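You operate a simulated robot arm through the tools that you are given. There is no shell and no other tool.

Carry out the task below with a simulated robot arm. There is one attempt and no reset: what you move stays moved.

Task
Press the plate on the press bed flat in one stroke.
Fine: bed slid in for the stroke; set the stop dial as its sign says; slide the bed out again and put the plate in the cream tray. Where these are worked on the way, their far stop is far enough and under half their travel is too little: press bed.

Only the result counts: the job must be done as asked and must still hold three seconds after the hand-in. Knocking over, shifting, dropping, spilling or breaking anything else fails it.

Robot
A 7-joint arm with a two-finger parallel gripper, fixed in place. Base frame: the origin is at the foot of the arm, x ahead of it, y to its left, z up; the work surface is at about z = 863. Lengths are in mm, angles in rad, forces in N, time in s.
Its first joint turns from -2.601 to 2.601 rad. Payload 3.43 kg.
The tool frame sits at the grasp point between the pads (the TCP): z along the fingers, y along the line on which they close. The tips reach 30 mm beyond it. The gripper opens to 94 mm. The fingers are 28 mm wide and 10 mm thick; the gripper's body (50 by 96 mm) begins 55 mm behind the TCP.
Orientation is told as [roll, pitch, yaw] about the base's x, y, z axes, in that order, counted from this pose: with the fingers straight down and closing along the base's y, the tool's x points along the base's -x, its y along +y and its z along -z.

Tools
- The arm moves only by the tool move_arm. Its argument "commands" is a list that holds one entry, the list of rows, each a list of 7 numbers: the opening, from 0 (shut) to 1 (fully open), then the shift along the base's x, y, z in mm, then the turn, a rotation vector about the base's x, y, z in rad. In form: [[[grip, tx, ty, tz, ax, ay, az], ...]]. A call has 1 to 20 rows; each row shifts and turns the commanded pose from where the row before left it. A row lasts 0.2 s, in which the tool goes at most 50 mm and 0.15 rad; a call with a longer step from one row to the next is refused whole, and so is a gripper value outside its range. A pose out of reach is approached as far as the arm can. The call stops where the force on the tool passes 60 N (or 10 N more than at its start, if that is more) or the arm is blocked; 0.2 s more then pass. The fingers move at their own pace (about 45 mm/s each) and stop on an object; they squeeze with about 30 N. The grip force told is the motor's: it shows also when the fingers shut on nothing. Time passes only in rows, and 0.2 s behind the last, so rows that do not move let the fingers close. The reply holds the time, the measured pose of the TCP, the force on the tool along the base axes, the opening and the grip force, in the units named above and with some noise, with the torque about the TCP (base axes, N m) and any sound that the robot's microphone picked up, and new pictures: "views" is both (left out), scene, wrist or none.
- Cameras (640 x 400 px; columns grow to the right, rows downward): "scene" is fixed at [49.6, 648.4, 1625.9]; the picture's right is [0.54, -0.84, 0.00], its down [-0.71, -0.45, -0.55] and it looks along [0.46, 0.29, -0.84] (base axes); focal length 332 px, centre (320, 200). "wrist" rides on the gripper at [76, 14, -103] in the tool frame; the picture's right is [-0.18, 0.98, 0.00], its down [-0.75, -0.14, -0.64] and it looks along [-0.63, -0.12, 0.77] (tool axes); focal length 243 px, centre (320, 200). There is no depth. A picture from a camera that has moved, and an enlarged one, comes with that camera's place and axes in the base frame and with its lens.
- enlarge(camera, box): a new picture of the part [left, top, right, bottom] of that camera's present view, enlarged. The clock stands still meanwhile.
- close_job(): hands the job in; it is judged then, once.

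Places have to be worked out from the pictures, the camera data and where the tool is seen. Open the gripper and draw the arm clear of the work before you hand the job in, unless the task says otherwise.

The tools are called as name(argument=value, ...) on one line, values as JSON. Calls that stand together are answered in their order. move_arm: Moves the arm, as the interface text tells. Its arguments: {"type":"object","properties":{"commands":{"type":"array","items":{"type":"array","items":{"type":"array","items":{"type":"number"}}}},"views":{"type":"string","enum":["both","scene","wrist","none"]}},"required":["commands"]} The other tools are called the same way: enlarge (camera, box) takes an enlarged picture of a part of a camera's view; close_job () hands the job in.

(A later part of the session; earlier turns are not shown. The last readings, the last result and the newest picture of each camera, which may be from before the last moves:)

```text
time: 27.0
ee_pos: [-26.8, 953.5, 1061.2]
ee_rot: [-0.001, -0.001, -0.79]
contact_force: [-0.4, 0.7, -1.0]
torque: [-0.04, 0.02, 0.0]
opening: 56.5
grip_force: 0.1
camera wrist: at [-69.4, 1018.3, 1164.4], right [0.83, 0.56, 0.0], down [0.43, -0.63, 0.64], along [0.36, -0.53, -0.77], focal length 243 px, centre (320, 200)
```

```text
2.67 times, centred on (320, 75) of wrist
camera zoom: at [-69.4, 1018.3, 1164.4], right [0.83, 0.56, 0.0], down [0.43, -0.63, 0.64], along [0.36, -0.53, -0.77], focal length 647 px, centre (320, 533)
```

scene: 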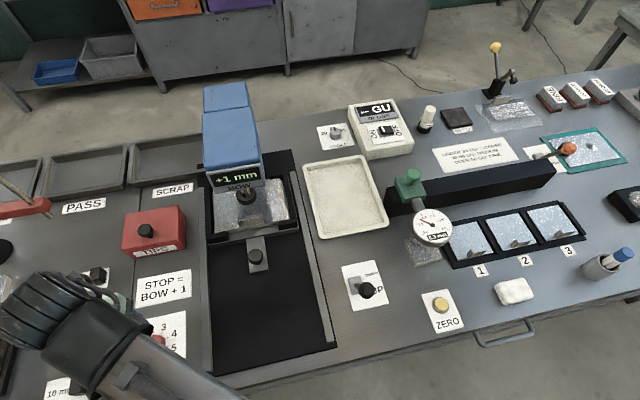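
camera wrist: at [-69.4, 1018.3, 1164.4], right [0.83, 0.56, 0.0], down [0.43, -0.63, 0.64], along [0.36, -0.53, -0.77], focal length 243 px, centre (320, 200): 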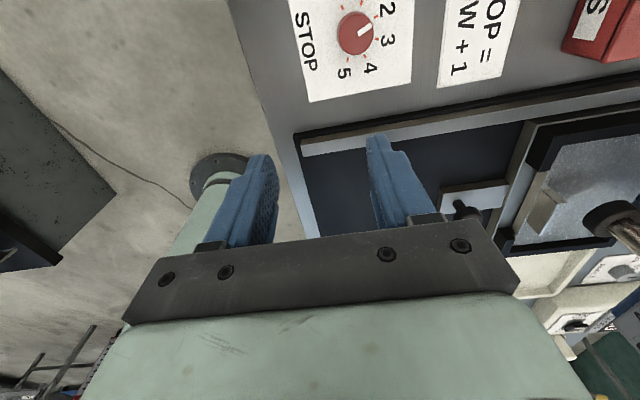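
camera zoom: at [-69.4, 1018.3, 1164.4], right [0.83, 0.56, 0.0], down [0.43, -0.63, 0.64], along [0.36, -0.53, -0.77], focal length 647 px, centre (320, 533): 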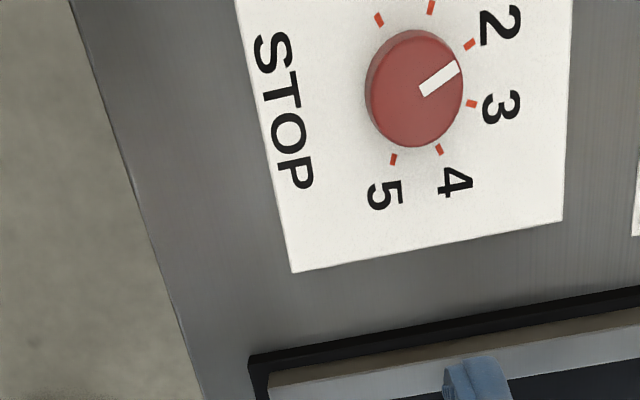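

The dial now points at 2. Next the UP/DOWN lever: I'll move over it at a safe height to look.

move_arm(commands=[[[0.6, 31, -25, 0, 0, 0, 0], [0.6, 31, -25, 0, 0, 0, 0], [0.6, 31, -25, 0, 0, 0, 0], [0.6, 31, -25, 0, 0, 0, 0], [0.6, 31, -25, 0, 0, 0, 0], [0.6, 31, -25, 0, 0, 0, 0], [0.6, 31, -25, 0, 0, 0, 0], [0.6, 31, -25, 0, 0, 0, 0], [0.6, 31, -25, 0, 0, 0, 0], [0.6, 31, -25, 0, 0, 0, 0]]])

enlarge(camera="scene", box=[125, 310, 195, 385])

enlarge(camera="wrist", box=[220, 0, 460, 200])

```text
time: 29.2
ee_pos: [285.8, 705.6, 1060.2]
ee_rot: [0.001, 0.0, -0.788]
contact_force: [-0.4, -0.3, 0.0]
torque: [-0.02, 0.03, -0.02]
opening: 56.5
grip_force: 0.1
camera wrist: at [242.7, 768.9, 1164.3], right [0.83, 0.56, 0.0], down [0.43, -0.63, 0.64], along [0.36, -0.53, -0.77], focal length 243 px, centre (320, 200)
```

scene: 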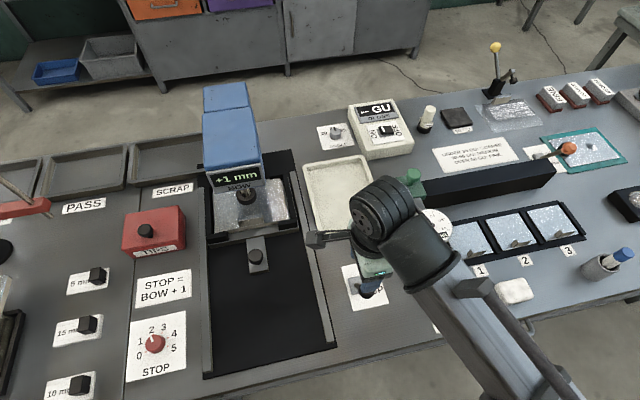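
wrist: 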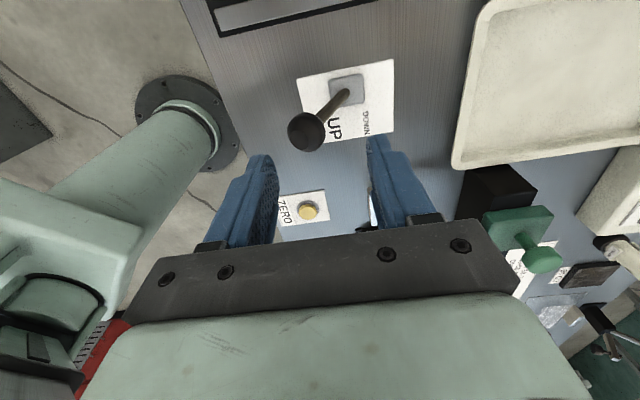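

```text
5.33 times, centred on (160, 348) of scene
camera zoom: at [49.6, 648.4, 1625.9], right [0.54, -0.84, 0.0], down [-0.71, -0.45, -0.55], along [0.46, 0.29, -0.84], focal length 1772 px, centre (1173, -587)
```

zoom: 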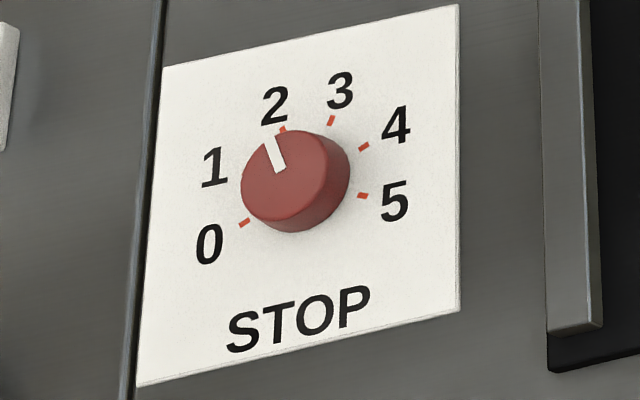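

```text
2.00 times, centred on (340, 100) of wrist
camera zoom: at [242.7, 768.9, 1164.3], right [0.83, 0.56, 0.0], down [0.43, -0.63, 0.64], along [0.36, -0.53, -0.77], focal length 485 px, centre (280, 400)
```

zoom: 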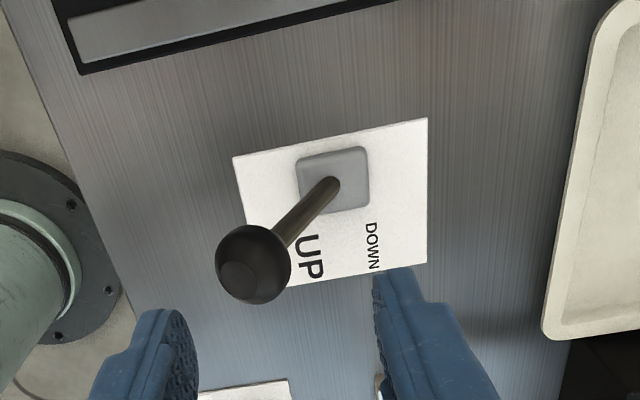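

STOP is confirmed at 2. The lever's ball is at about (285, 685, 956), leaning to the operator (UP) from its base near (313, 716). I'll centre above the ball with wider fingers and check before straddling it.

move_arm(commands=[[[0.85, 0, -10, 0, 0, 0, 0], [0.85, 0, -10, -10, 0, 0, 0], [0.85, 0, 0, -10, 0, 0, 0]]], views="wrist")

enlarge(camera="wrist", box=[220, 40, 460, 220])

```text
time: 30.0
ee_pos: [285.7, 684.2, 1042.0]
ee_rot: [0.001, 0.0, -0.79]
contact_force: [-0.2, -0.1, 0.1]
torque: [0.02, -0.01, 0.02]
opening: 80.1
grip_force: 0.1
camera wrist: at [242.3, 747.6, 1144.5], right [0.83, 0.56, 0.0], down [0.43, -0.63, 0.64], along [0.36, -0.53, -0.77], focal length 243 px, centre (320, 200)
```

wrist: 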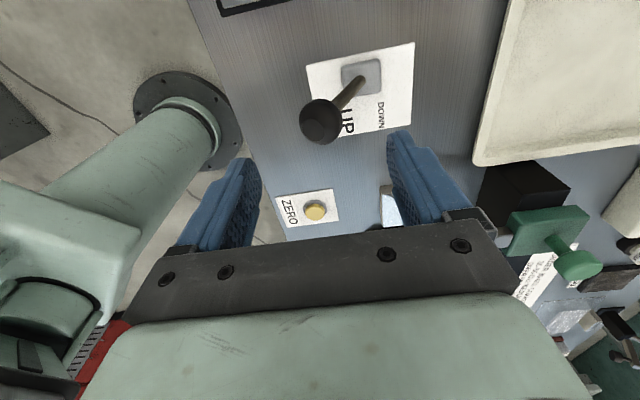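

```text
2.22 times, centred on (340, 130) of wrist
camera zoom: at [242.3, 747.6, 1144.5], right [0.83, 0.56, 0.0], down [0.43, -0.63, 0.64], along [0.36, -0.53, -0.77], focal length 539 px, centre (276, 356)
```

zoom: 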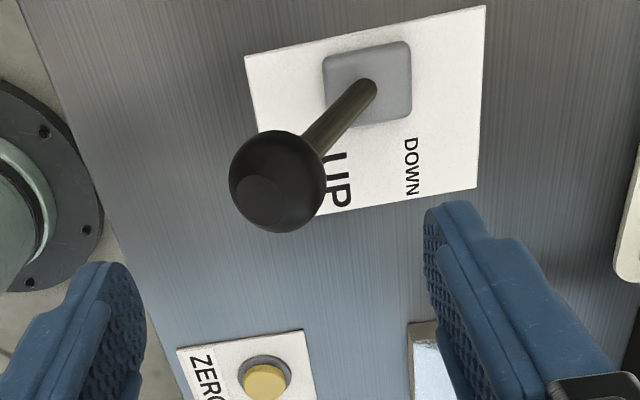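

The ball is right under the tool at z≈957. I'll lower so the fingers straddle it (tips ~20 mm below its centre).

move_arm(commands=[[[0.85, 0, 0.5, -16, 0, 0, 0], [0.85, 0, 0, -16, 0, 0, 0], [0.85, 0, 0, -16, 0, 0, 0], [0.85, 0, 0, -16, 0, 0, 0], [0.85, 0, 0, -12, 0, 0, 0]]])

```text
time: 31.2
ee_pos: [284.9, 686.2, 965.0]
ee_rot: [0.0, -0.001, -0.79]
contact_force: [0.7, -0.6, -0.2]
torque: [0.0, 0.02, -0.01]
opening: 79.8
grip_force: 0.1
camera wrist: at [242.1, 749.6, 1068.3], right [0.83, 0.56, 0.0], down [0.43, -0.63, 0.64], along [0.36, -0.53, -0.77], focal length 243 px, centre (320, 200)
```

scene: 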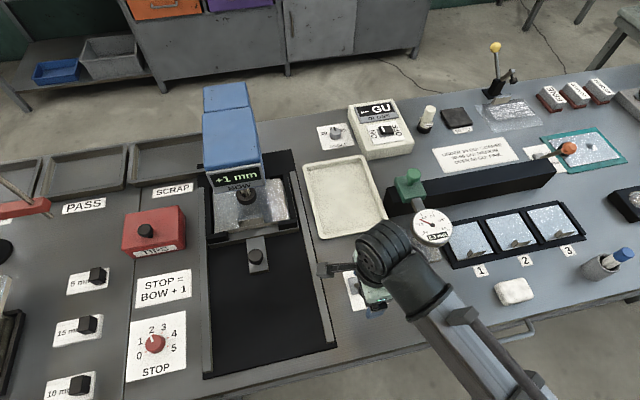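
wrist: 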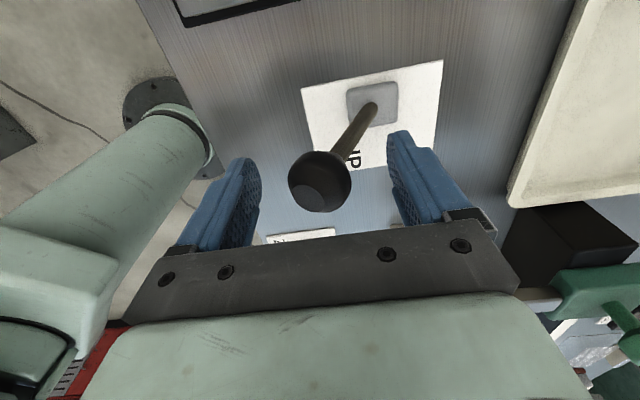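

The ball is between the fingers. I'll push it along +s (toward DOWN) with the near finger.

move_arm(commands=[[[0.85, 5.5, 5.5, 0, 0, 0, 0], [0.85, 5.5, 5.5, 0, 0, 0, 0], [0.85, 5.5, 5.5, 0, 0, 0, 0], [0.85, 5.5, 5.5, 0, 0, 0, 0], [0.85, 5.5, 5.5, 0, 0, 0, 0], [0.85, 5.5, 5.5, 0, 0, 0, 0], [0.85, 5.5, 5.5, 0, 0, 0, 0]]])

```text
time: 32.8
ee_pos: [323.8, 723.9, 965.9]
ee_rot: [0.001, 0.0, -0.788]
contact_force: [-2.5, -0.4, 0.8]
torque: [-0.02, 0.03, -0.08]
opening: 80.9
grip_force: 0.6
camera wrist: at [280.3, 787.6, 1069.1], right [0.83, 0.56, 0.0], down [0.43, -0.63, 0.64], along [0.36, -0.53, -0.77], focal length 243 px, centre (320, 200)
```

scene: 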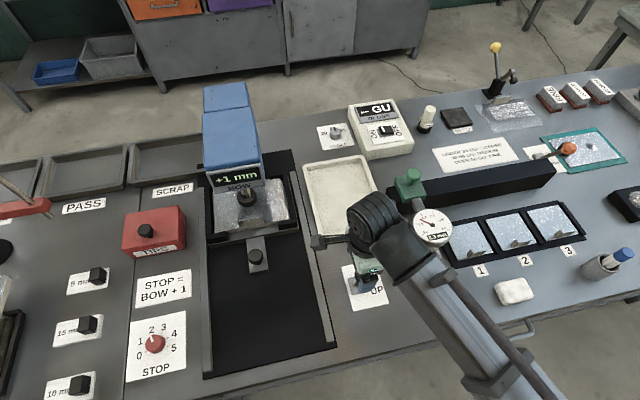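
wrist: 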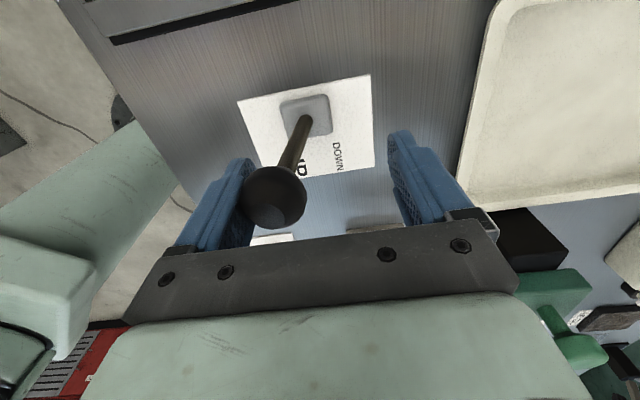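

The lever is moving and the ram is still up. I'll continue to the DOWN stop.

move_arm(commands=[[[0.85, 5.5, 5.5, 0, 0, 0, 0], [0.85, 5.5, 5.5, 0, 0, 0, 0], [0.85, 5.5, 5.5, 0, 0, 0, 0], [0.85, 5.5, 5.5, 0, 0, 0, 0], [0.85, 5.5, 5.5, 0, 0, 0, 0], [0.85, 5.5, 5.5, 0, 0, 0, 0]]])

```text
time: 34.2
ee_pos: [356.5, 757.1, 965.2]
ee_rot: [0.0, -0.001, -0.787]
contact_force: [-4.4, -0.7, -1.4]
torque: [0.0, -0.04, -0.07]
opening: 81.8
grip_force: 1.7
camera wrist: at [313.1, 820.5, 1068.6], right [0.83, 0.56, 0.0], down [0.43, -0.63, 0.64], along [0.36, -0.53, -0.77], focal length 243 px, centre (320, 200)
```

scene: 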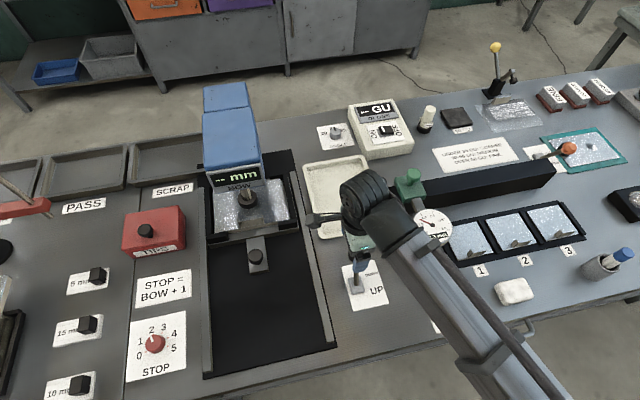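
wrist: 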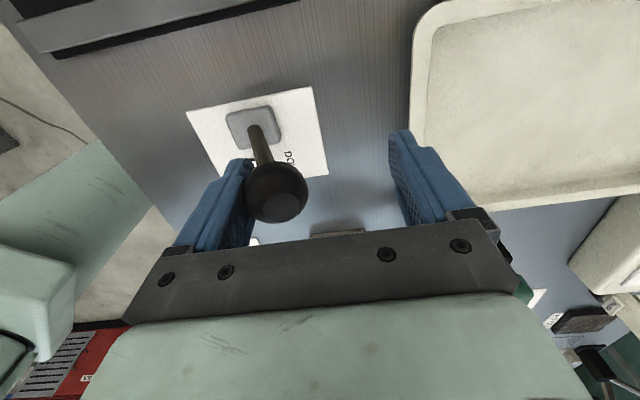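

The ram has begun to descend (display went to "--"). I'll keep pushing to the lever's stop and look at the ram.

move_arm(commands=[[[0.85, 4, 4, 0, 0, 0, 0], [0.85, 4, 4, 0, 0, 0, 0], [0.85, 4, 4, 0, 0, 0, 0]]])

enlarge(camera="scene", box=[195, 150, 315, 250])

```text
time: 35.0
ee_pos: [365.9, 766.0, 965.0]
ee_rot: [-0.004, 0.001, -0.788]
contact_force: [-15.5, -18.5, 1.6]
torque: [-0.62, 0.49, 0.14]
opening: 93.4
grip_force: 12.1
camera wrist: at [323.5, 830.6, 1067.9], right [0.83, 0.56, 0.0], down [0.43, -0.63, 0.64], along [0.36, -0.53, -0.77], focal length 243 px, centre (320, 200)
```

scene: 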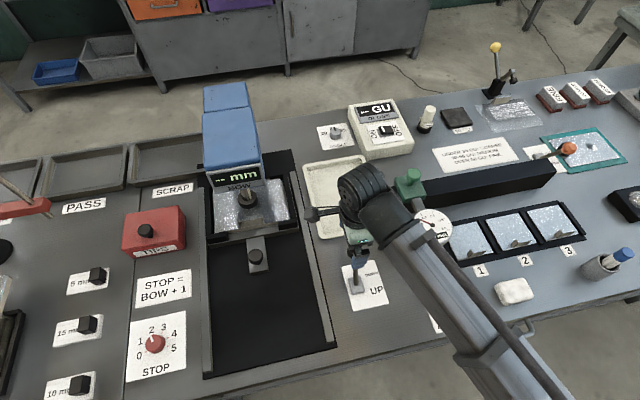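
wrist: 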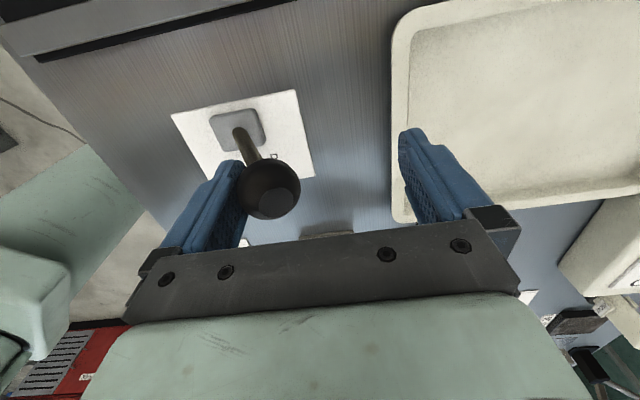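

```text
4.00 times, centred on (255, 200) of scene
camera zoom: at [49.6, 648.4, 1625.9], right [0.54, -0.84, 0.0], down [-0.71, -0.45, -0.55], along [0.46, 0.29, -0.84], focal length 1329 px, centre (580, 200)
```

zoom: 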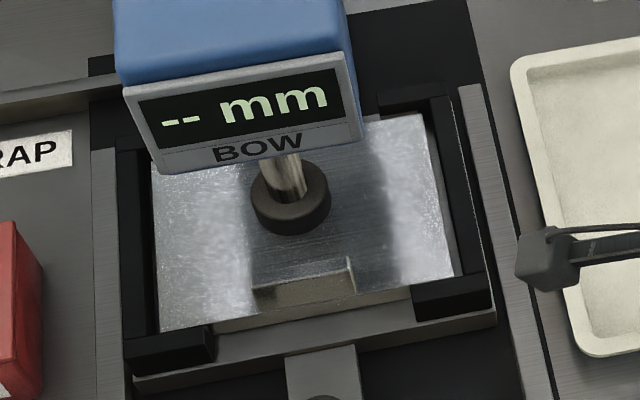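

The lever is at its DOWN stop and the ram is on the plate. I'll ease off and wait a moment for the stroke to finish.

move_arm(commands=[[[0.85, -4, -4, 0, 0, 0, 0], [0.85, -4, -4, 0, 0, 0, 0], [0.85, 0, 0, 0, 0, 0, 0], [0.85, 0, 0, 0, 0, 0, 0], [0.85, 0, 0, 0, 0, 0, 0], [0.85, 0, 0, 0, 0, 0, 0]]])

enlarge(camera="scene", box=[195, 150, 315, 250])

```text
time: 36.4
ee_pos: [359.6, 760.7, 964.0]
ee_rot: [0.001, 0.0, -0.788]
contact_force: [-2.3, -2.0, 3.7]
torque: [-0.17, 0.15, -0.01]
opening: 81.8
grip_force: 1.7
camera wrist: at [316.9, 824.2, 1068.0], right [0.83, 0.56, 0.0], down [0.43, -0.63, 0.64], along [0.36, -0.53, -0.77], focal length 243 px, centre (320, 200)
```

scene: 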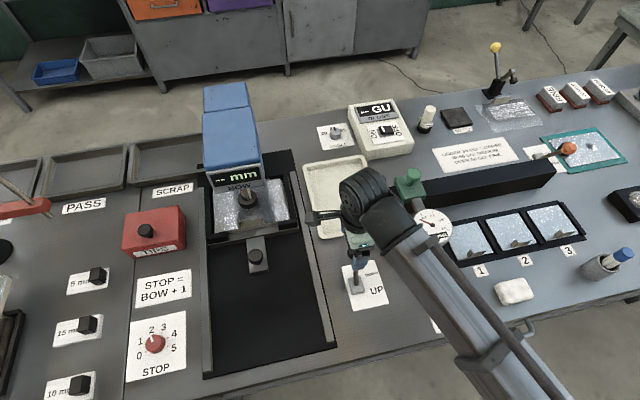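
wrist: 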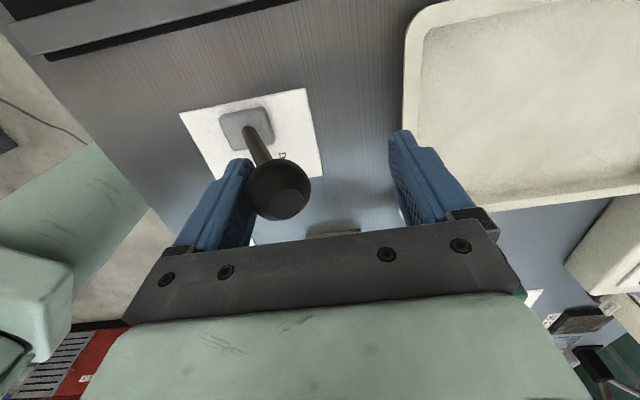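

```text
4.00 times, centred on (255, 200) of scene
camera zoom: at [49.6, 648.4, 1625.9], right [0.54, -0.84, 0.0], down [-0.71, -0.45, -0.55], along [0.46, 0.29, -0.84], focal length 1329 px, centre (580, 200)
```

zoom: 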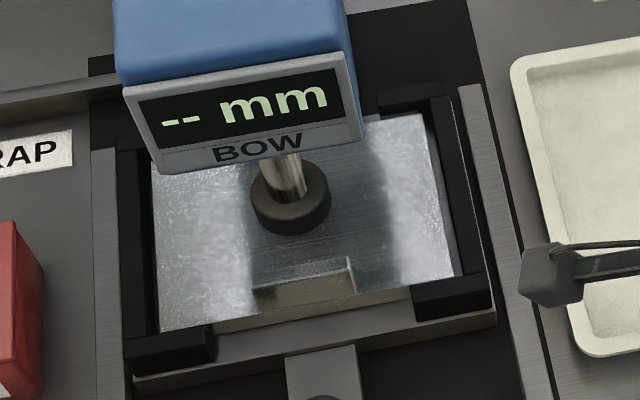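

The stroke is done and the ram is resting down. Now I'll pull the lever back to UP with the far finger.

move_arm(commands=[[[0.85, -7, -7, 0, 0, 0, 0], [0.85, -7, -7, 0, 0, 0, 0], [0.85, -7, -7, 0, 0, 0, 0], [0.85, -6, -6, 0, 0, 0, 0], [0.85, -6, -6, 0, 0, 0, 0], [0.85, -6, -6, 0, 0, 0, 0], [0.85, -6, -6, 0, 0, 0, 0], [0.85, -6, -6, 0, 0, 0, 0], [0.85, -6, -6, 0, 0, 0, 0]]])

```text
time: 38.4
ee_pos: [302.6, 702.1, 966.1]
ee_rot: [0.0, 0.0, -0.789]
contact_force: [-0.1, 0.0, -0.9]
torque: [0.0, 0.02, -0.04]
opening: 79.9
grip_force: 0.1
camera wrist: at [259.1, 766.4, 1068.9], right [0.83, 0.56, 0.0], down [0.43, -0.63, 0.64], along [0.36, -0.53, -0.77], focal length 243 px, centre (320, 200)
```

scene: 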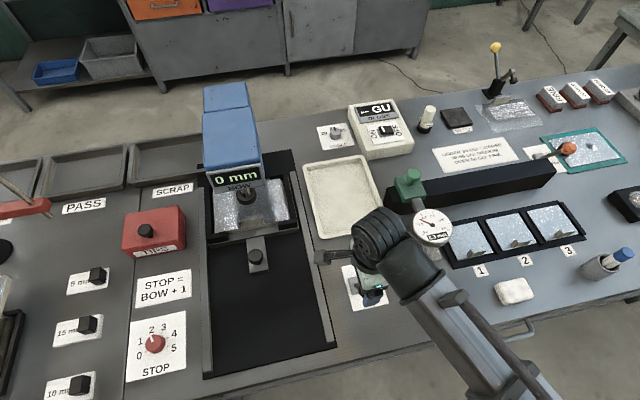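
wrist: 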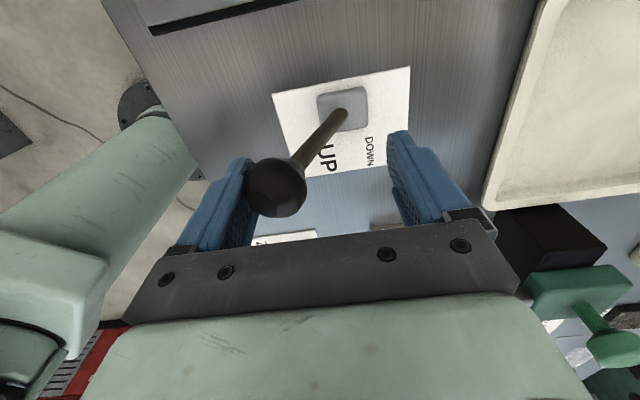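

The lever springs back on its own and the display now shows 0 mm — the plate is flat. I'll let the lever return fully by backing off to where I came in, then rise.

move_arm(commands=[[[0.85, -5, -5, 0, 0, 0, 0], [0.85, -5, -5, 0, 0, 0, 0], [0.85, -5, -5, 0, 0, 0, 0], [0.85, -2, -2, 0, 0, 0, 0], [0.85, 0, 0, 20, 0, 0, 0], [0.85, 0, 0, 30, 0, 0, 0], [0.85, 0, 0, 40, 0, 0, 0]]])

enlarge(camera="scene", box=[195, 150, 315, 250])

```text
time: 40.0
ee_pos: [286.3, 684.4, 1055.5]
ee_rot: [0.001, 0.0, -0.789]
contact_force: [-0.1, -0.8, 0.3]
torque: [0.01, -0.02, 0.01]
opening: 80.1
grip_force: 0.0
camera wrist: at [243.7, 747.6, 1158.8], right [0.83, 0.56, 0.0], down [0.43, -0.63, 0.64], along [0.36, -0.53, -0.77], focal length 243 px, centre (320, 200)
```

scene: 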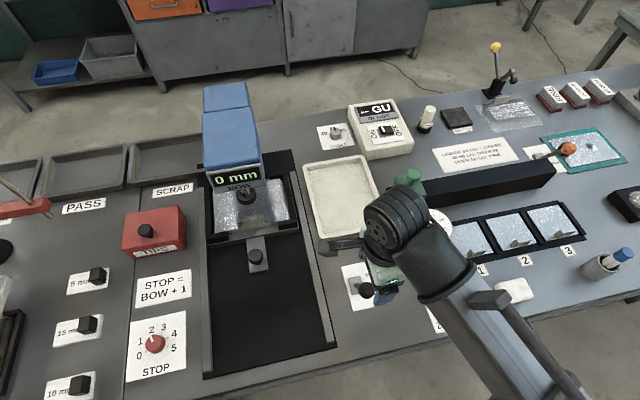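
wrist: 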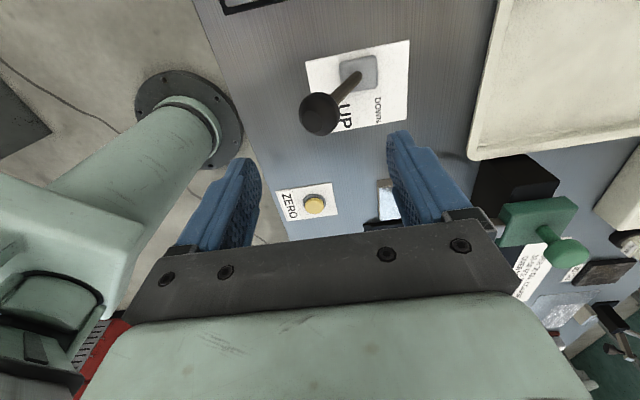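

```text
4.00 times, centred on (255, 200) of scene
camera zoom: at [49.6, 648.4, 1625.9], right [0.54, -0.84, 0.0], down [-0.71, -0.45, -0.55], along [0.46, 0.29, -0.84], focal length 1329 px, centre (580, 200)
```

zoom: 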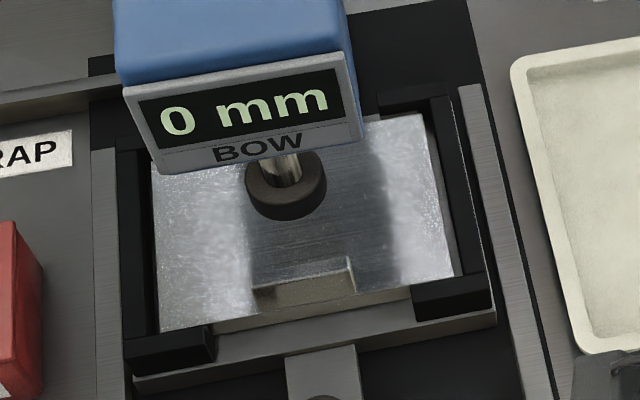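

BOW is 0 mm and the lever is back at UP. Now to slide the bed out: I'll move above its knob (expected near (236, 934)) and check.

move_arm(commands=[[[0.7, -12, 38, 0, 0, 0, 0], [0.7, -12, 38, 0, 0, 0, 0], [0.7, -12, 38, 0, 0, 0, 0], [0.7, -12, 38, 0, 0, 0, 0], [0.7, -7, 38, 0, 0, 0, 0], [0.7, -4, 38, -5, 0, 0, 0]]])

enlarge(camera="wrist", box=[220, 30, 460, 210])

```text
time: 41.4
ee_pos: [226.1, 912.4, 1048.9]
ee_rot: [0.0, 0.0, -0.79]
contact_force: [0.6, -0.1, 0.4]
torque: [0.04, -0.01, 0.0]
opening: 65.5
grip_force: 0.1
camera wrist: at [183.6, 977.6, 1151.5], right [0.83, 0.56, 0.0], down [0.43, -0.63, 0.64], along [0.36, -0.53, -0.77], focal length 243 px, centre (320, 200)
```

scene: 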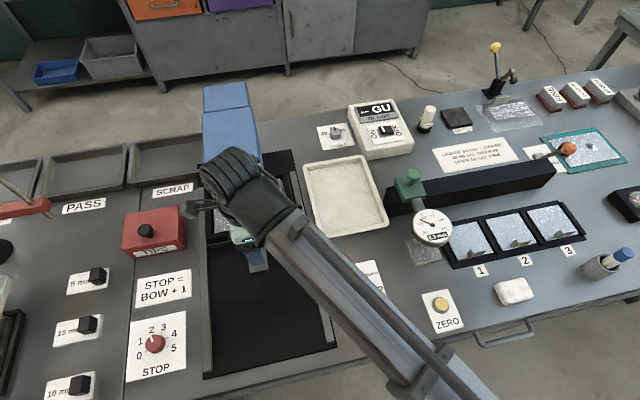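
wrist: 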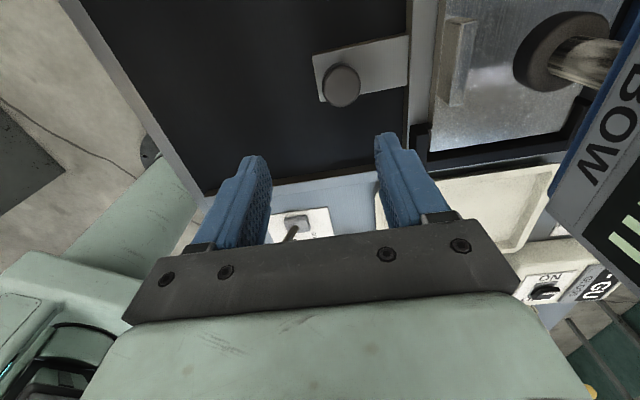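

```text
2.22 times, centred on (340, 120) of wrist
camera zoom: at [183.6, 977.6, 1151.5], right [0.83, 0.56, 0.0], down [0.43, -0.63, 0.64], along [0.36, -0.53, -0.77], focal length 539 px, centre (276, 378)
```

zoom: 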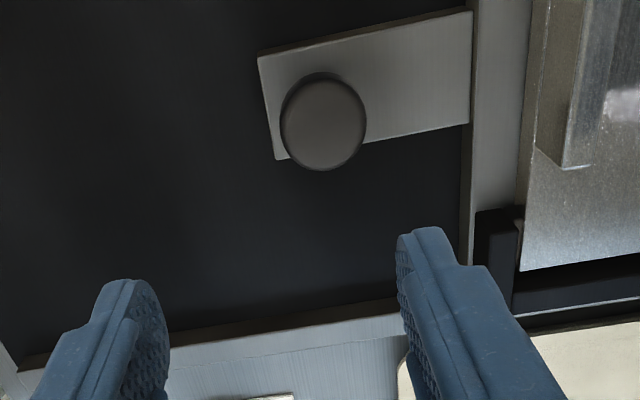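

The knob is at about (234, 938). I'll move over it and lower around it, fingers at 56 mm.

move_arm(commands=[[[0.6, 4, 12, -5, 0, 0, 0], [0.6, 4.5, 12.5, -17, 0, 0, 0], [0.6, 0, 0, -25, 0, 0, 0], [0.6, 0, 0, -25, 0, 0, 0], [0.6, 0, 0, -25, 0, 0, 0], [0.6, 0, 0, -15, 0, 0, 0], [0.6, 0, 0, -9, 0, 0, 0]]])

enlarge(camera="wrist", box=[220, 80, 460, 240])

```text
time: 43.0
ee_pos: [235.3, 939.9, 929.1]
ee_rot: [-0.001, 0.001, -0.79]
contact_force: [0.3, -0.6, -0.6]
torque: [0.0, 0.01, 0.01]
opening: 56.5
grip_force: 0.1
camera wrist: at [191.8, 1003.0, 1032.0], right [0.83, 0.56, 0.0], down [0.43, -0.63, 0.64], along [0.36, -0.53, -0.77], focal length 243 px, centre (320, 200)
```

scene: 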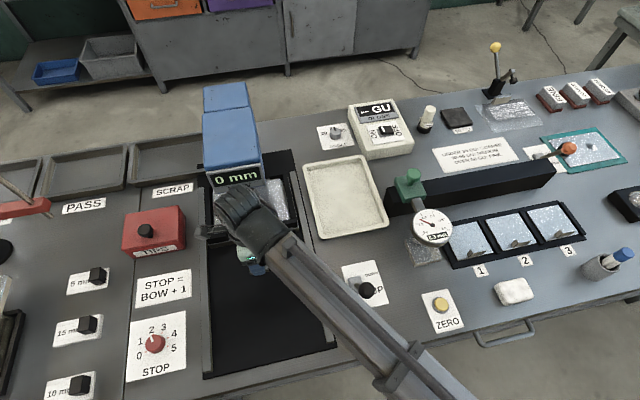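
wrist: 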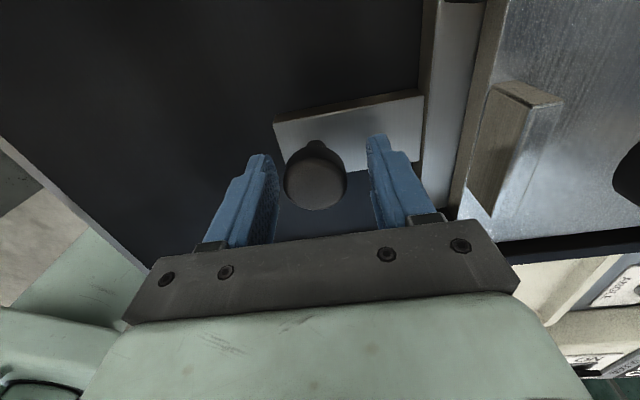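

```text
2.50 times, centred on (340, 160) of wrist
camera zoom: at [191.8, 1003.0, 1032.0], right [0.83, 0.56, 0.0], down [0.43, -0.63, 0.64], along [0.36, -0.53, -0.77], focal length 606 px, centre (270, 300)
```

zoom: 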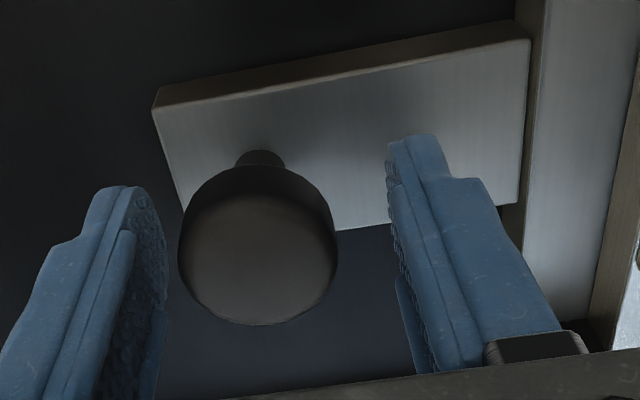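

Fingers straddle the knob. I'll pull the bed out along -s.

move_arm(commands=[[[0.6, -5, -5, -1.5, 0, 0, 0], [0.6, -6, -6, 0, 0, 0, 0], [0.6, -6, -6, 0, 0, 0, 0], [0.6, -6, -6, 0, 0, 0, 0], [0.6, -6, -6, 0, 0, 0, 0], [0.6, -6, -6, 0, 0, 0, 0], [0.6, -6, -6, 0, 0, 0, 0], [0.6, -6, -6, 0, 0, 0, 0], [0.6, -6, -6, 0, 0, 0, 0], [0.6, -6, -6, 0, 0, 0, 0]]])

```text
time: 45.2
ee_pos: [177.3, 879.6, 926.9]
ee_rot: [0.001, 0.0, -0.786]
contact_force: [0.5, 1.4, 0.0]
torque: [0.02, 0.03, 0.01]
opening: 57.2
grip_force: 0.7
camera wrist: at [133.2, 942.9, 1030.6], right [0.83, 0.56, 0.0], down [0.43, -0.63, 0.64], along [0.36, -0.53, -0.77], focal length 243 px, centre (320, 200)
```

scene: 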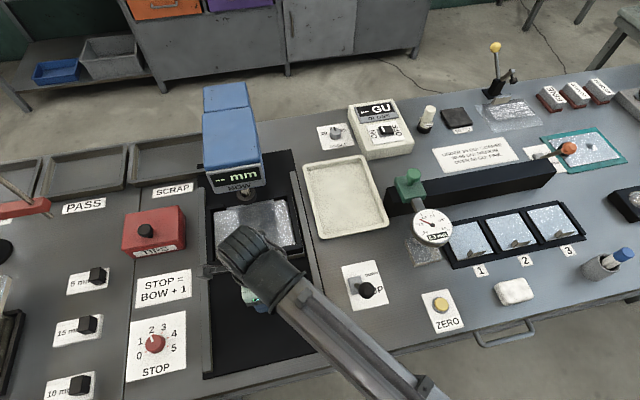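
wrist: 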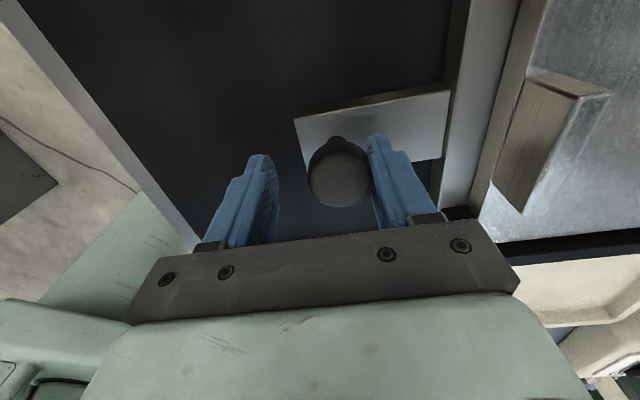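

It slides well. I'll pull on until the outer stop.

move_arm(commands=[[[0.6, -6, -6, 0, 0, 0, 0], [0.6, -6, -6, 0, 0, 0, 0], [0.6, -6, -6, 0, 0, 0, 0], [0.6, -6, -6, 0, 0, 0, 0], [0.6, -6, -6, 0, 0, 0, 0], [0.6, -6, -6, 0, 0, 0, 0], [0.6, -6, -6, 0, 0, 0, 0], [0.6, -6, -6, 0, 0, 0, 0], [0.6, -6, -6, 0, 0, 0, 0], [0.6, -6, -6, 0, 0, 0, 0], [0.6, -5, -5, 0, 0, 0, 0], [0.6, -5, -5, 0, 0, 0, 0], [0.6, -5, -5, 0, 0, 0, 0], [0.6, -5, -5, 0, 0, 0, 0], [0.6, -4, -4, 0, 0, 0, 0]]])

```text
time: 48.4
ee_pos: [92.3, 796.2, 928.6]
ee_rot: [-0.001, -0.001, -0.787]
contact_force: [0.4, -0.1, 0.3]
torque: [0.01, 0.02, 0.01]
opening: 56.4
grip_force: 0.0
camera wrist: at [49.3, 859.6, 1031.3], right [0.83, 0.56, 0.0], down [0.43, -0.63, 0.64], along [0.36, -0.53, -0.77], focal length 243 px, centre (320, 200)
```

scene: 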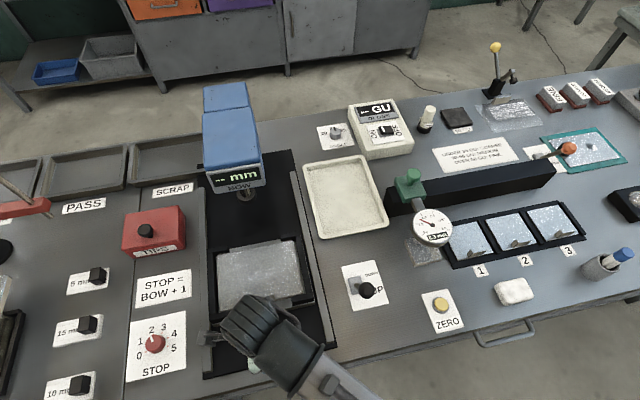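
wrist: 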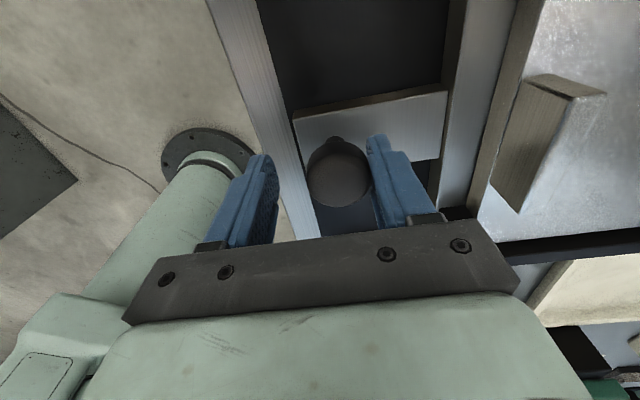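

The bed is nearly at its original position; I'll pull a few mm more to meet the outer stop.

move_arm(commands=[[[0.6, -2, -2, 0, 0, 0, 0], [0.6, -2, -2, 0, 0, 0, 0], [0.6, -2, -2, 0, 0, 0, 0]]])

```text
time: 49.2
ee_pos: [87.0, 791.9, 927.8]
ee_rot: [0.005, 0.001, -0.789]
contact_force: [13.9, 11.8, 4.0]
torque: [0.06, -0.13, -0.19]
opening: 66.6
grip_force: 9.0
camera wrist: at [44.5, 854.9, 1031.1], right [0.83, 0.56, 0.0], down [0.43, -0.64, 0.64], along [0.36, -0.53, -0.77], focal length 243 px, centre (320, 200)
```

scene: 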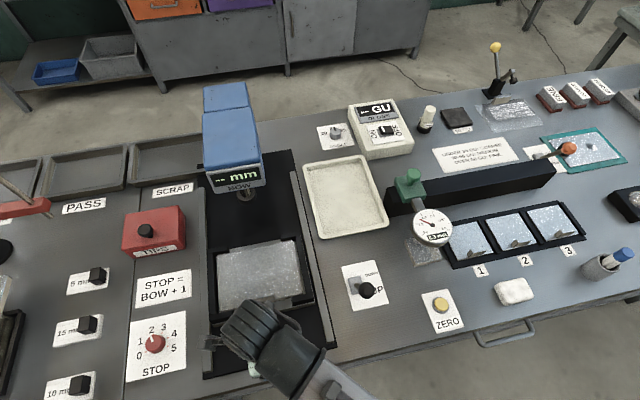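
wrist: 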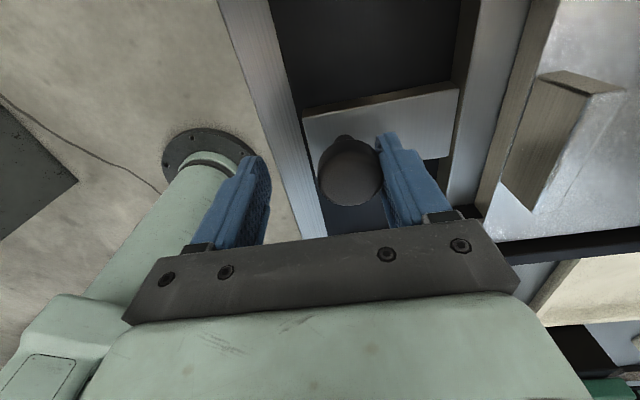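

The bed is at its outer stop. I'll release, rise and move above the plate's grip tab (about (172, 868)) to measure it.

move_arm(commands=[[[0.6, 4, 4, 0, 0, 0, 0], [0.6, 3, 3, 0, 0, 0, 0], [0.6, 0, 0, 25, 0, 0, 0], [0.6, 0, 0, 40, 0, 0, 0], [0.6, 20, 20, 40, 0, 0, 0], [0.6, 25, 24, 30, 0, 0, 0], [0.6, 31, 27, 0, 0, 0, 0]]])

enlarge(camera="wrist", box=[220, 0, 460, 180])

```text
time: 50.8
ee_pos: [169.6, 866.4, 1062.4]
ee_rot: [0.0, 0.0, -0.788]
contact_force: [0.6, -0.3, -0.5]
torque: [0.03, -0.01, 0.02]
opening: 56.4
grip_force: 0.0
camera wrist: at [126.4, 931.2, 1166.3], right [0.83, 0.56, 0.0], down [0.43, -0.63, 0.64], along [0.36, -0.53, -0.77], focal length 243 px, centre (320, 200)
```

scene: 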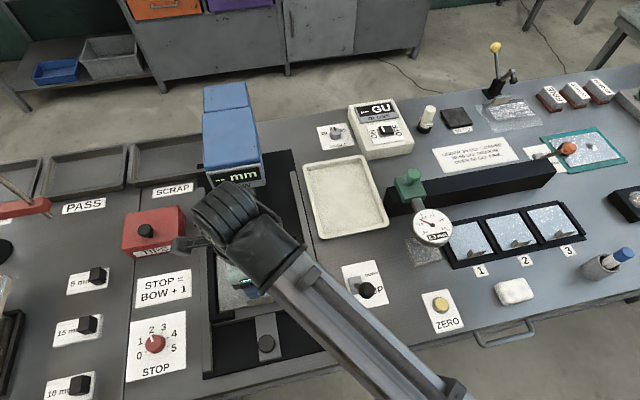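
wrist: 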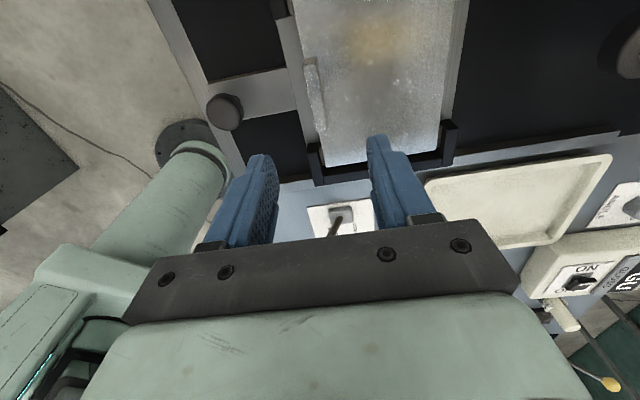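

```text
2.22 times, centred on (340, 90) of wrist
camera zoom: at [126.4, 931.2, 1166.3], right [0.83, 0.56, 0.0], down [0.43, -0.63, 0.64], along [0.36, -0.53, -0.77], focal length 539 px, centre (276, 444)
```

zoom: 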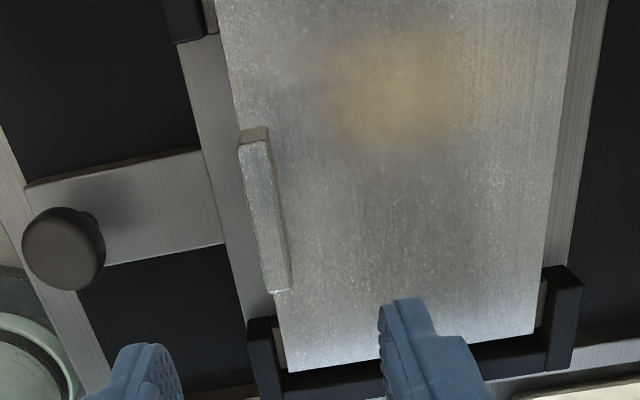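

I need finer detail of the tab; enlarging further.

enlarge(camera="wrist", box=[280, 40, 380, 140])

enlarge(camera="wrist", box=[180, 60, 300, 150])

```text
4.00 times, centred on (330, 90) of wrist
camera zoom: at [126.4, 931.2, 1166.3], right [0.83, 0.56, 0.0], down [0.43, -0.63, 0.64], along [0.36, -0.53, -0.77], focal length 970 px, centre (280, 640)
```

zoom: 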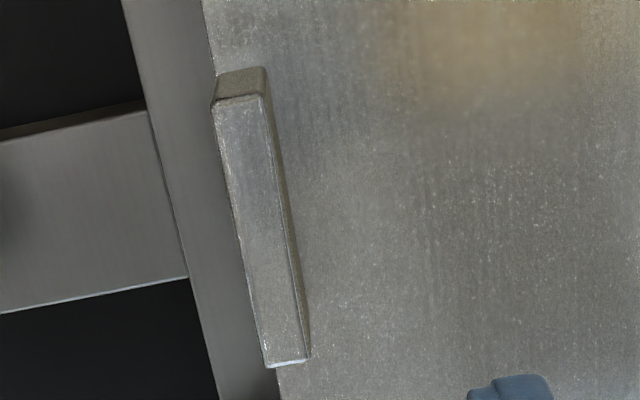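

```text
4.44 times, centred on (240, 105) of wrist
camera zoom: at [126.4, 931.2, 1166.3], right [0.83, 0.56, 0.0], down [0.43, -0.63, 0.64], along [0.36, -0.53, -0.77], focal length 1078 px, centre (676, 622)
```

zoom: 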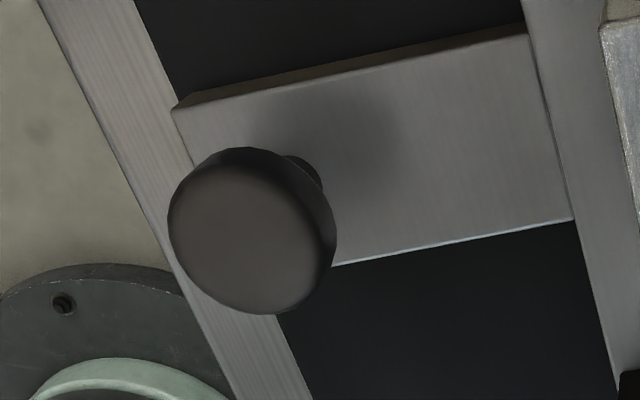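

The tab is about 10 mm thick, 58 mm long and 25 mm tall (z 915–941), centred near (164, 870), at the near edge of the plate (about 175 × 130 mm). I'll centre over it and lower to just above it for a check.

move_arm(commands=[[[0.6, -3, 2, -10, 0, 0, 0], [0.6, -2.5, 1.5, -20, 0, 0, 0], [0.6, 0, 0, -20, 0, 0, 0], [0.6, 0, 0, -20, 0, 0, 0]]])

enlarge(camera="wrist", box=[240, 60, 420, 200])

enlarge(camera="scene", box=[290, 140, 400, 250])

```text
time: 51.8
ee_pos: [164.2, 870.4, 991.1]
ee_rot: [0.003, -0.002, -0.789]
contact_force: [-0.2, 0.2, 0.0]
torque: [0.01, -0.03, 0.0]
opening: 56.5
grip_force: 0.1
camera wrist: at [121.0, 934.8, 1095.2], right [0.83, 0.56, 0.0], down [0.43, -0.63, 0.64], along [0.36, -0.53, -0.77], focal length 243 px, centre (320, 200)
```

scene: 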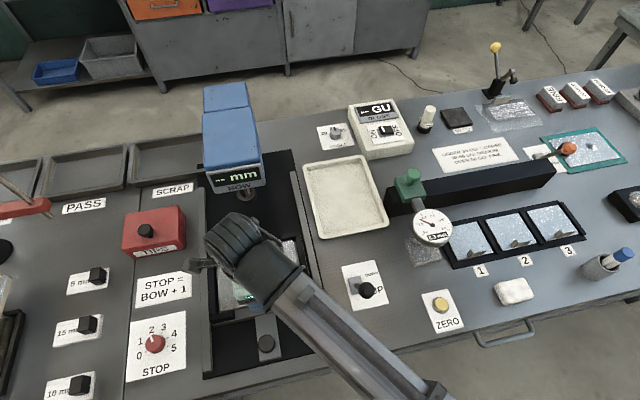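
wrist: 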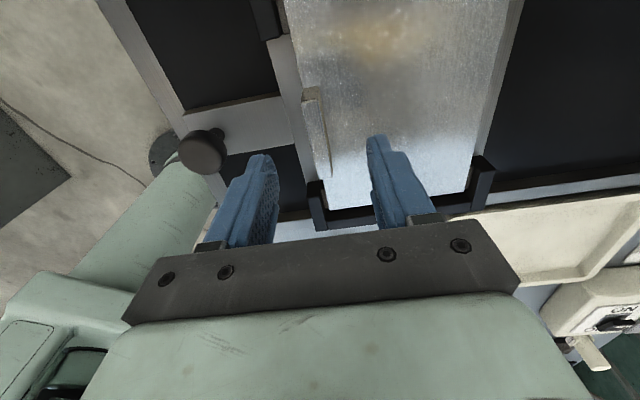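

```text
2.86 times, centred on (330, 130) of wrist
camera zoom: at [121.0, 934.8, 1095.2], right [0.83, 0.56, 0.0], down [0.43, -0.63, 0.64], along [0.36, -0.53, -0.77], focal length 693 px, centre (291, 400)
```

zoom: 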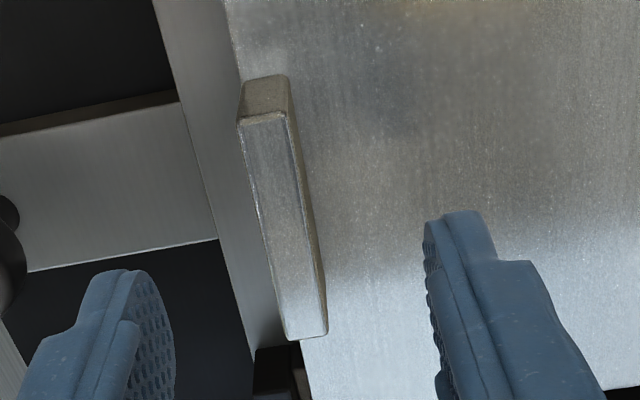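

```text
3.64 times, centred on (345, 195) of scene
camera zoom: at [49.6, 648.4, 1625.9], right [0.54, -0.84, 0.0], down [-0.71, -0.45, -0.55], along [0.46, 0.29, -0.84], focal length 1208 px, centre (229, 218)
```

zoom: 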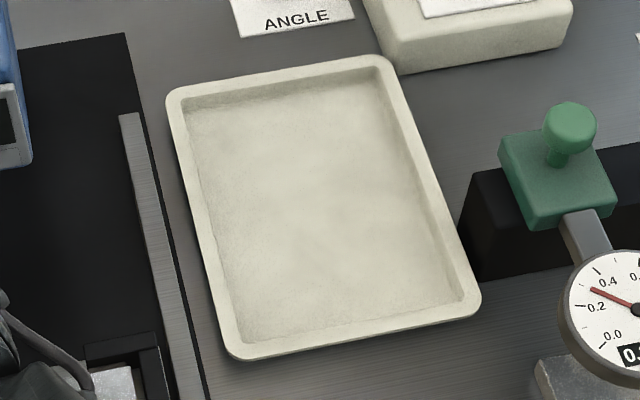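

The tab is centred between the fingers. Before picking the plate, I'll first fly over the cream tray in the planned placing orientation (turned 90° so the 175 mm side lies along the tray's long side) to locate the tray precisely and test reach.

move_arm(commands=[[[0.6, 0, 0, 45, 0, 0, 0], [0.6, 0, 0, 45, 0, 0, 0], [0.6, 35, -4, 10, 0, 0, 0.1428], [0.6, 35, -4, 0, 0, 0, 0.1428], [0.6, 35, -4, 0, 0, 0, 0.1428], [0.6, 35, -4, 0, 0, 0, 0.1428], [0.6, 35, -4, 0, 0, 0, 0.1428], [0.6, 35, -4, 0, 0, 0, 0.1428], [0.6, 35, -4, 0, 0, 0, 0.1428], [0.6, 35, -4, 0, 0, 0, 0.1428], [0.6, 35, -4, 0, 0, 0, 0.1428], [0.6, 35, -4, 0, 0, 0, 0.1428], [0.6, 35, -4, 0, 0, 0, 0.1428]]])

enlarge(camera="wrist", box=[300, 0, 640, 220])

```text
time: 54.6
ee_pos: [549.1, 827.2, 1092.8]
ee_rot: [0.0, -0.001, 0.785]
contact_force: [-0.4, 0.7, 0.1]
torque: [0.01, 0.0, -0.03]
opening: 56.4
grip_force: 0.0
camera wrist: at [485.5, 782.4, 1195.6], right [-0.56, 0.83, 0.0], down [0.63, 0.43, 0.64], along [0.53, 0.36, -0.77], focal length 243 px, centre (320, 200)
```

scene: 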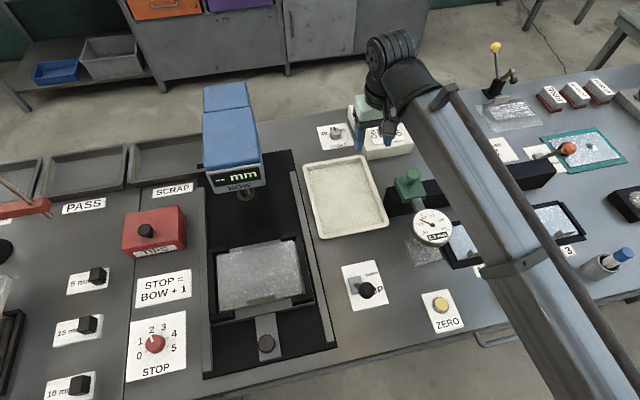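
wrist: 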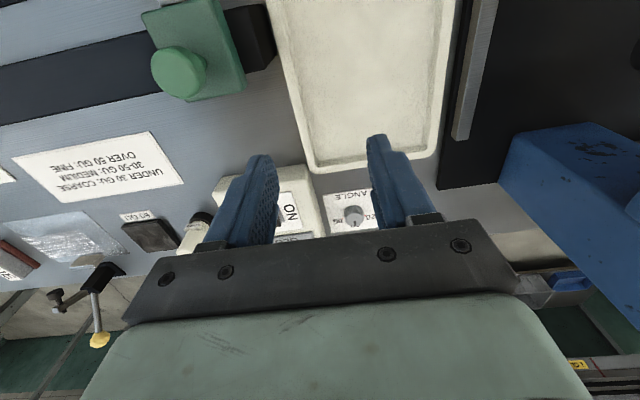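

```text
1.82 times, centred on (470, 110) of wrist
camera zoom: at [485.5, 782.4, 1195.6], right [-0.56, 0.83, 0.0], down [0.63, 0.43, 0.64], along [0.53, 0.36, -0.77], focal length 441 px, centre (47, 364)
```

zoom: 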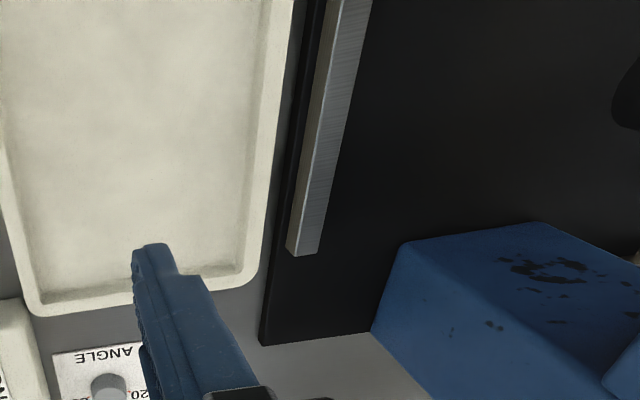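

Reach is fine. I need the whole tray in view for an accurate location, so I'll shift the camera back a bit.

move_arm(commands=[[[0.6, -30, 11, 28, 0, 0, 0], [0.6, -31, 11, 29, 0, 0, 0]]], views="wrist")

enlarge(camera="wrist", box=[220, 0, 460, 180])

```text
time: 55.2
ee_pos: [489.3, 847.4, 1149.8]
ee_rot: [-0.002, 0.001, 0.781]
contact_force: [0.3, -1.0, 0.2]
torque: [0.02, 0.03, -0.03]
opening: 56.5
grip_force: 0.0
camera wrist: at [426.0, 803.6, 1254.4], right [-0.56, 0.83, 0.0], down [0.63, 0.43, 0.64], along [0.53, 0.36, -0.77], focal length 243 px, centre (320, 200)
```

wrist: 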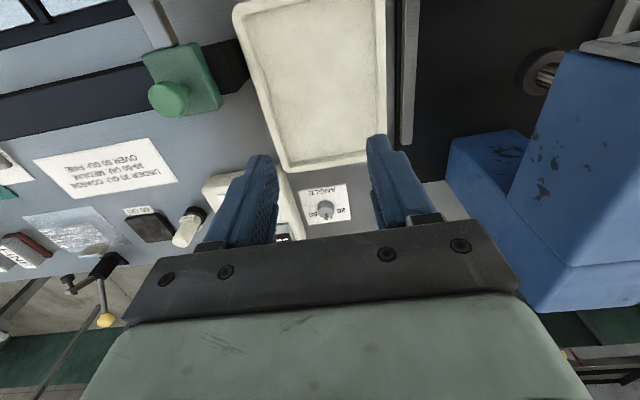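

```text
2.22 times, centred on (340, 90) of wrist
camera zoom: at [426.0, 803.6, 1254.4], right [-0.56, 0.83, 0.0], down [0.63, 0.43, 0.64], along [0.53, 0.36, -0.77], focal length 539 px, centre (276, 444)
```

zoom: 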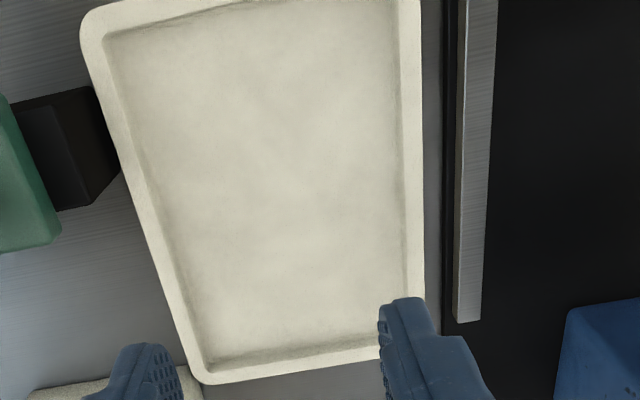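

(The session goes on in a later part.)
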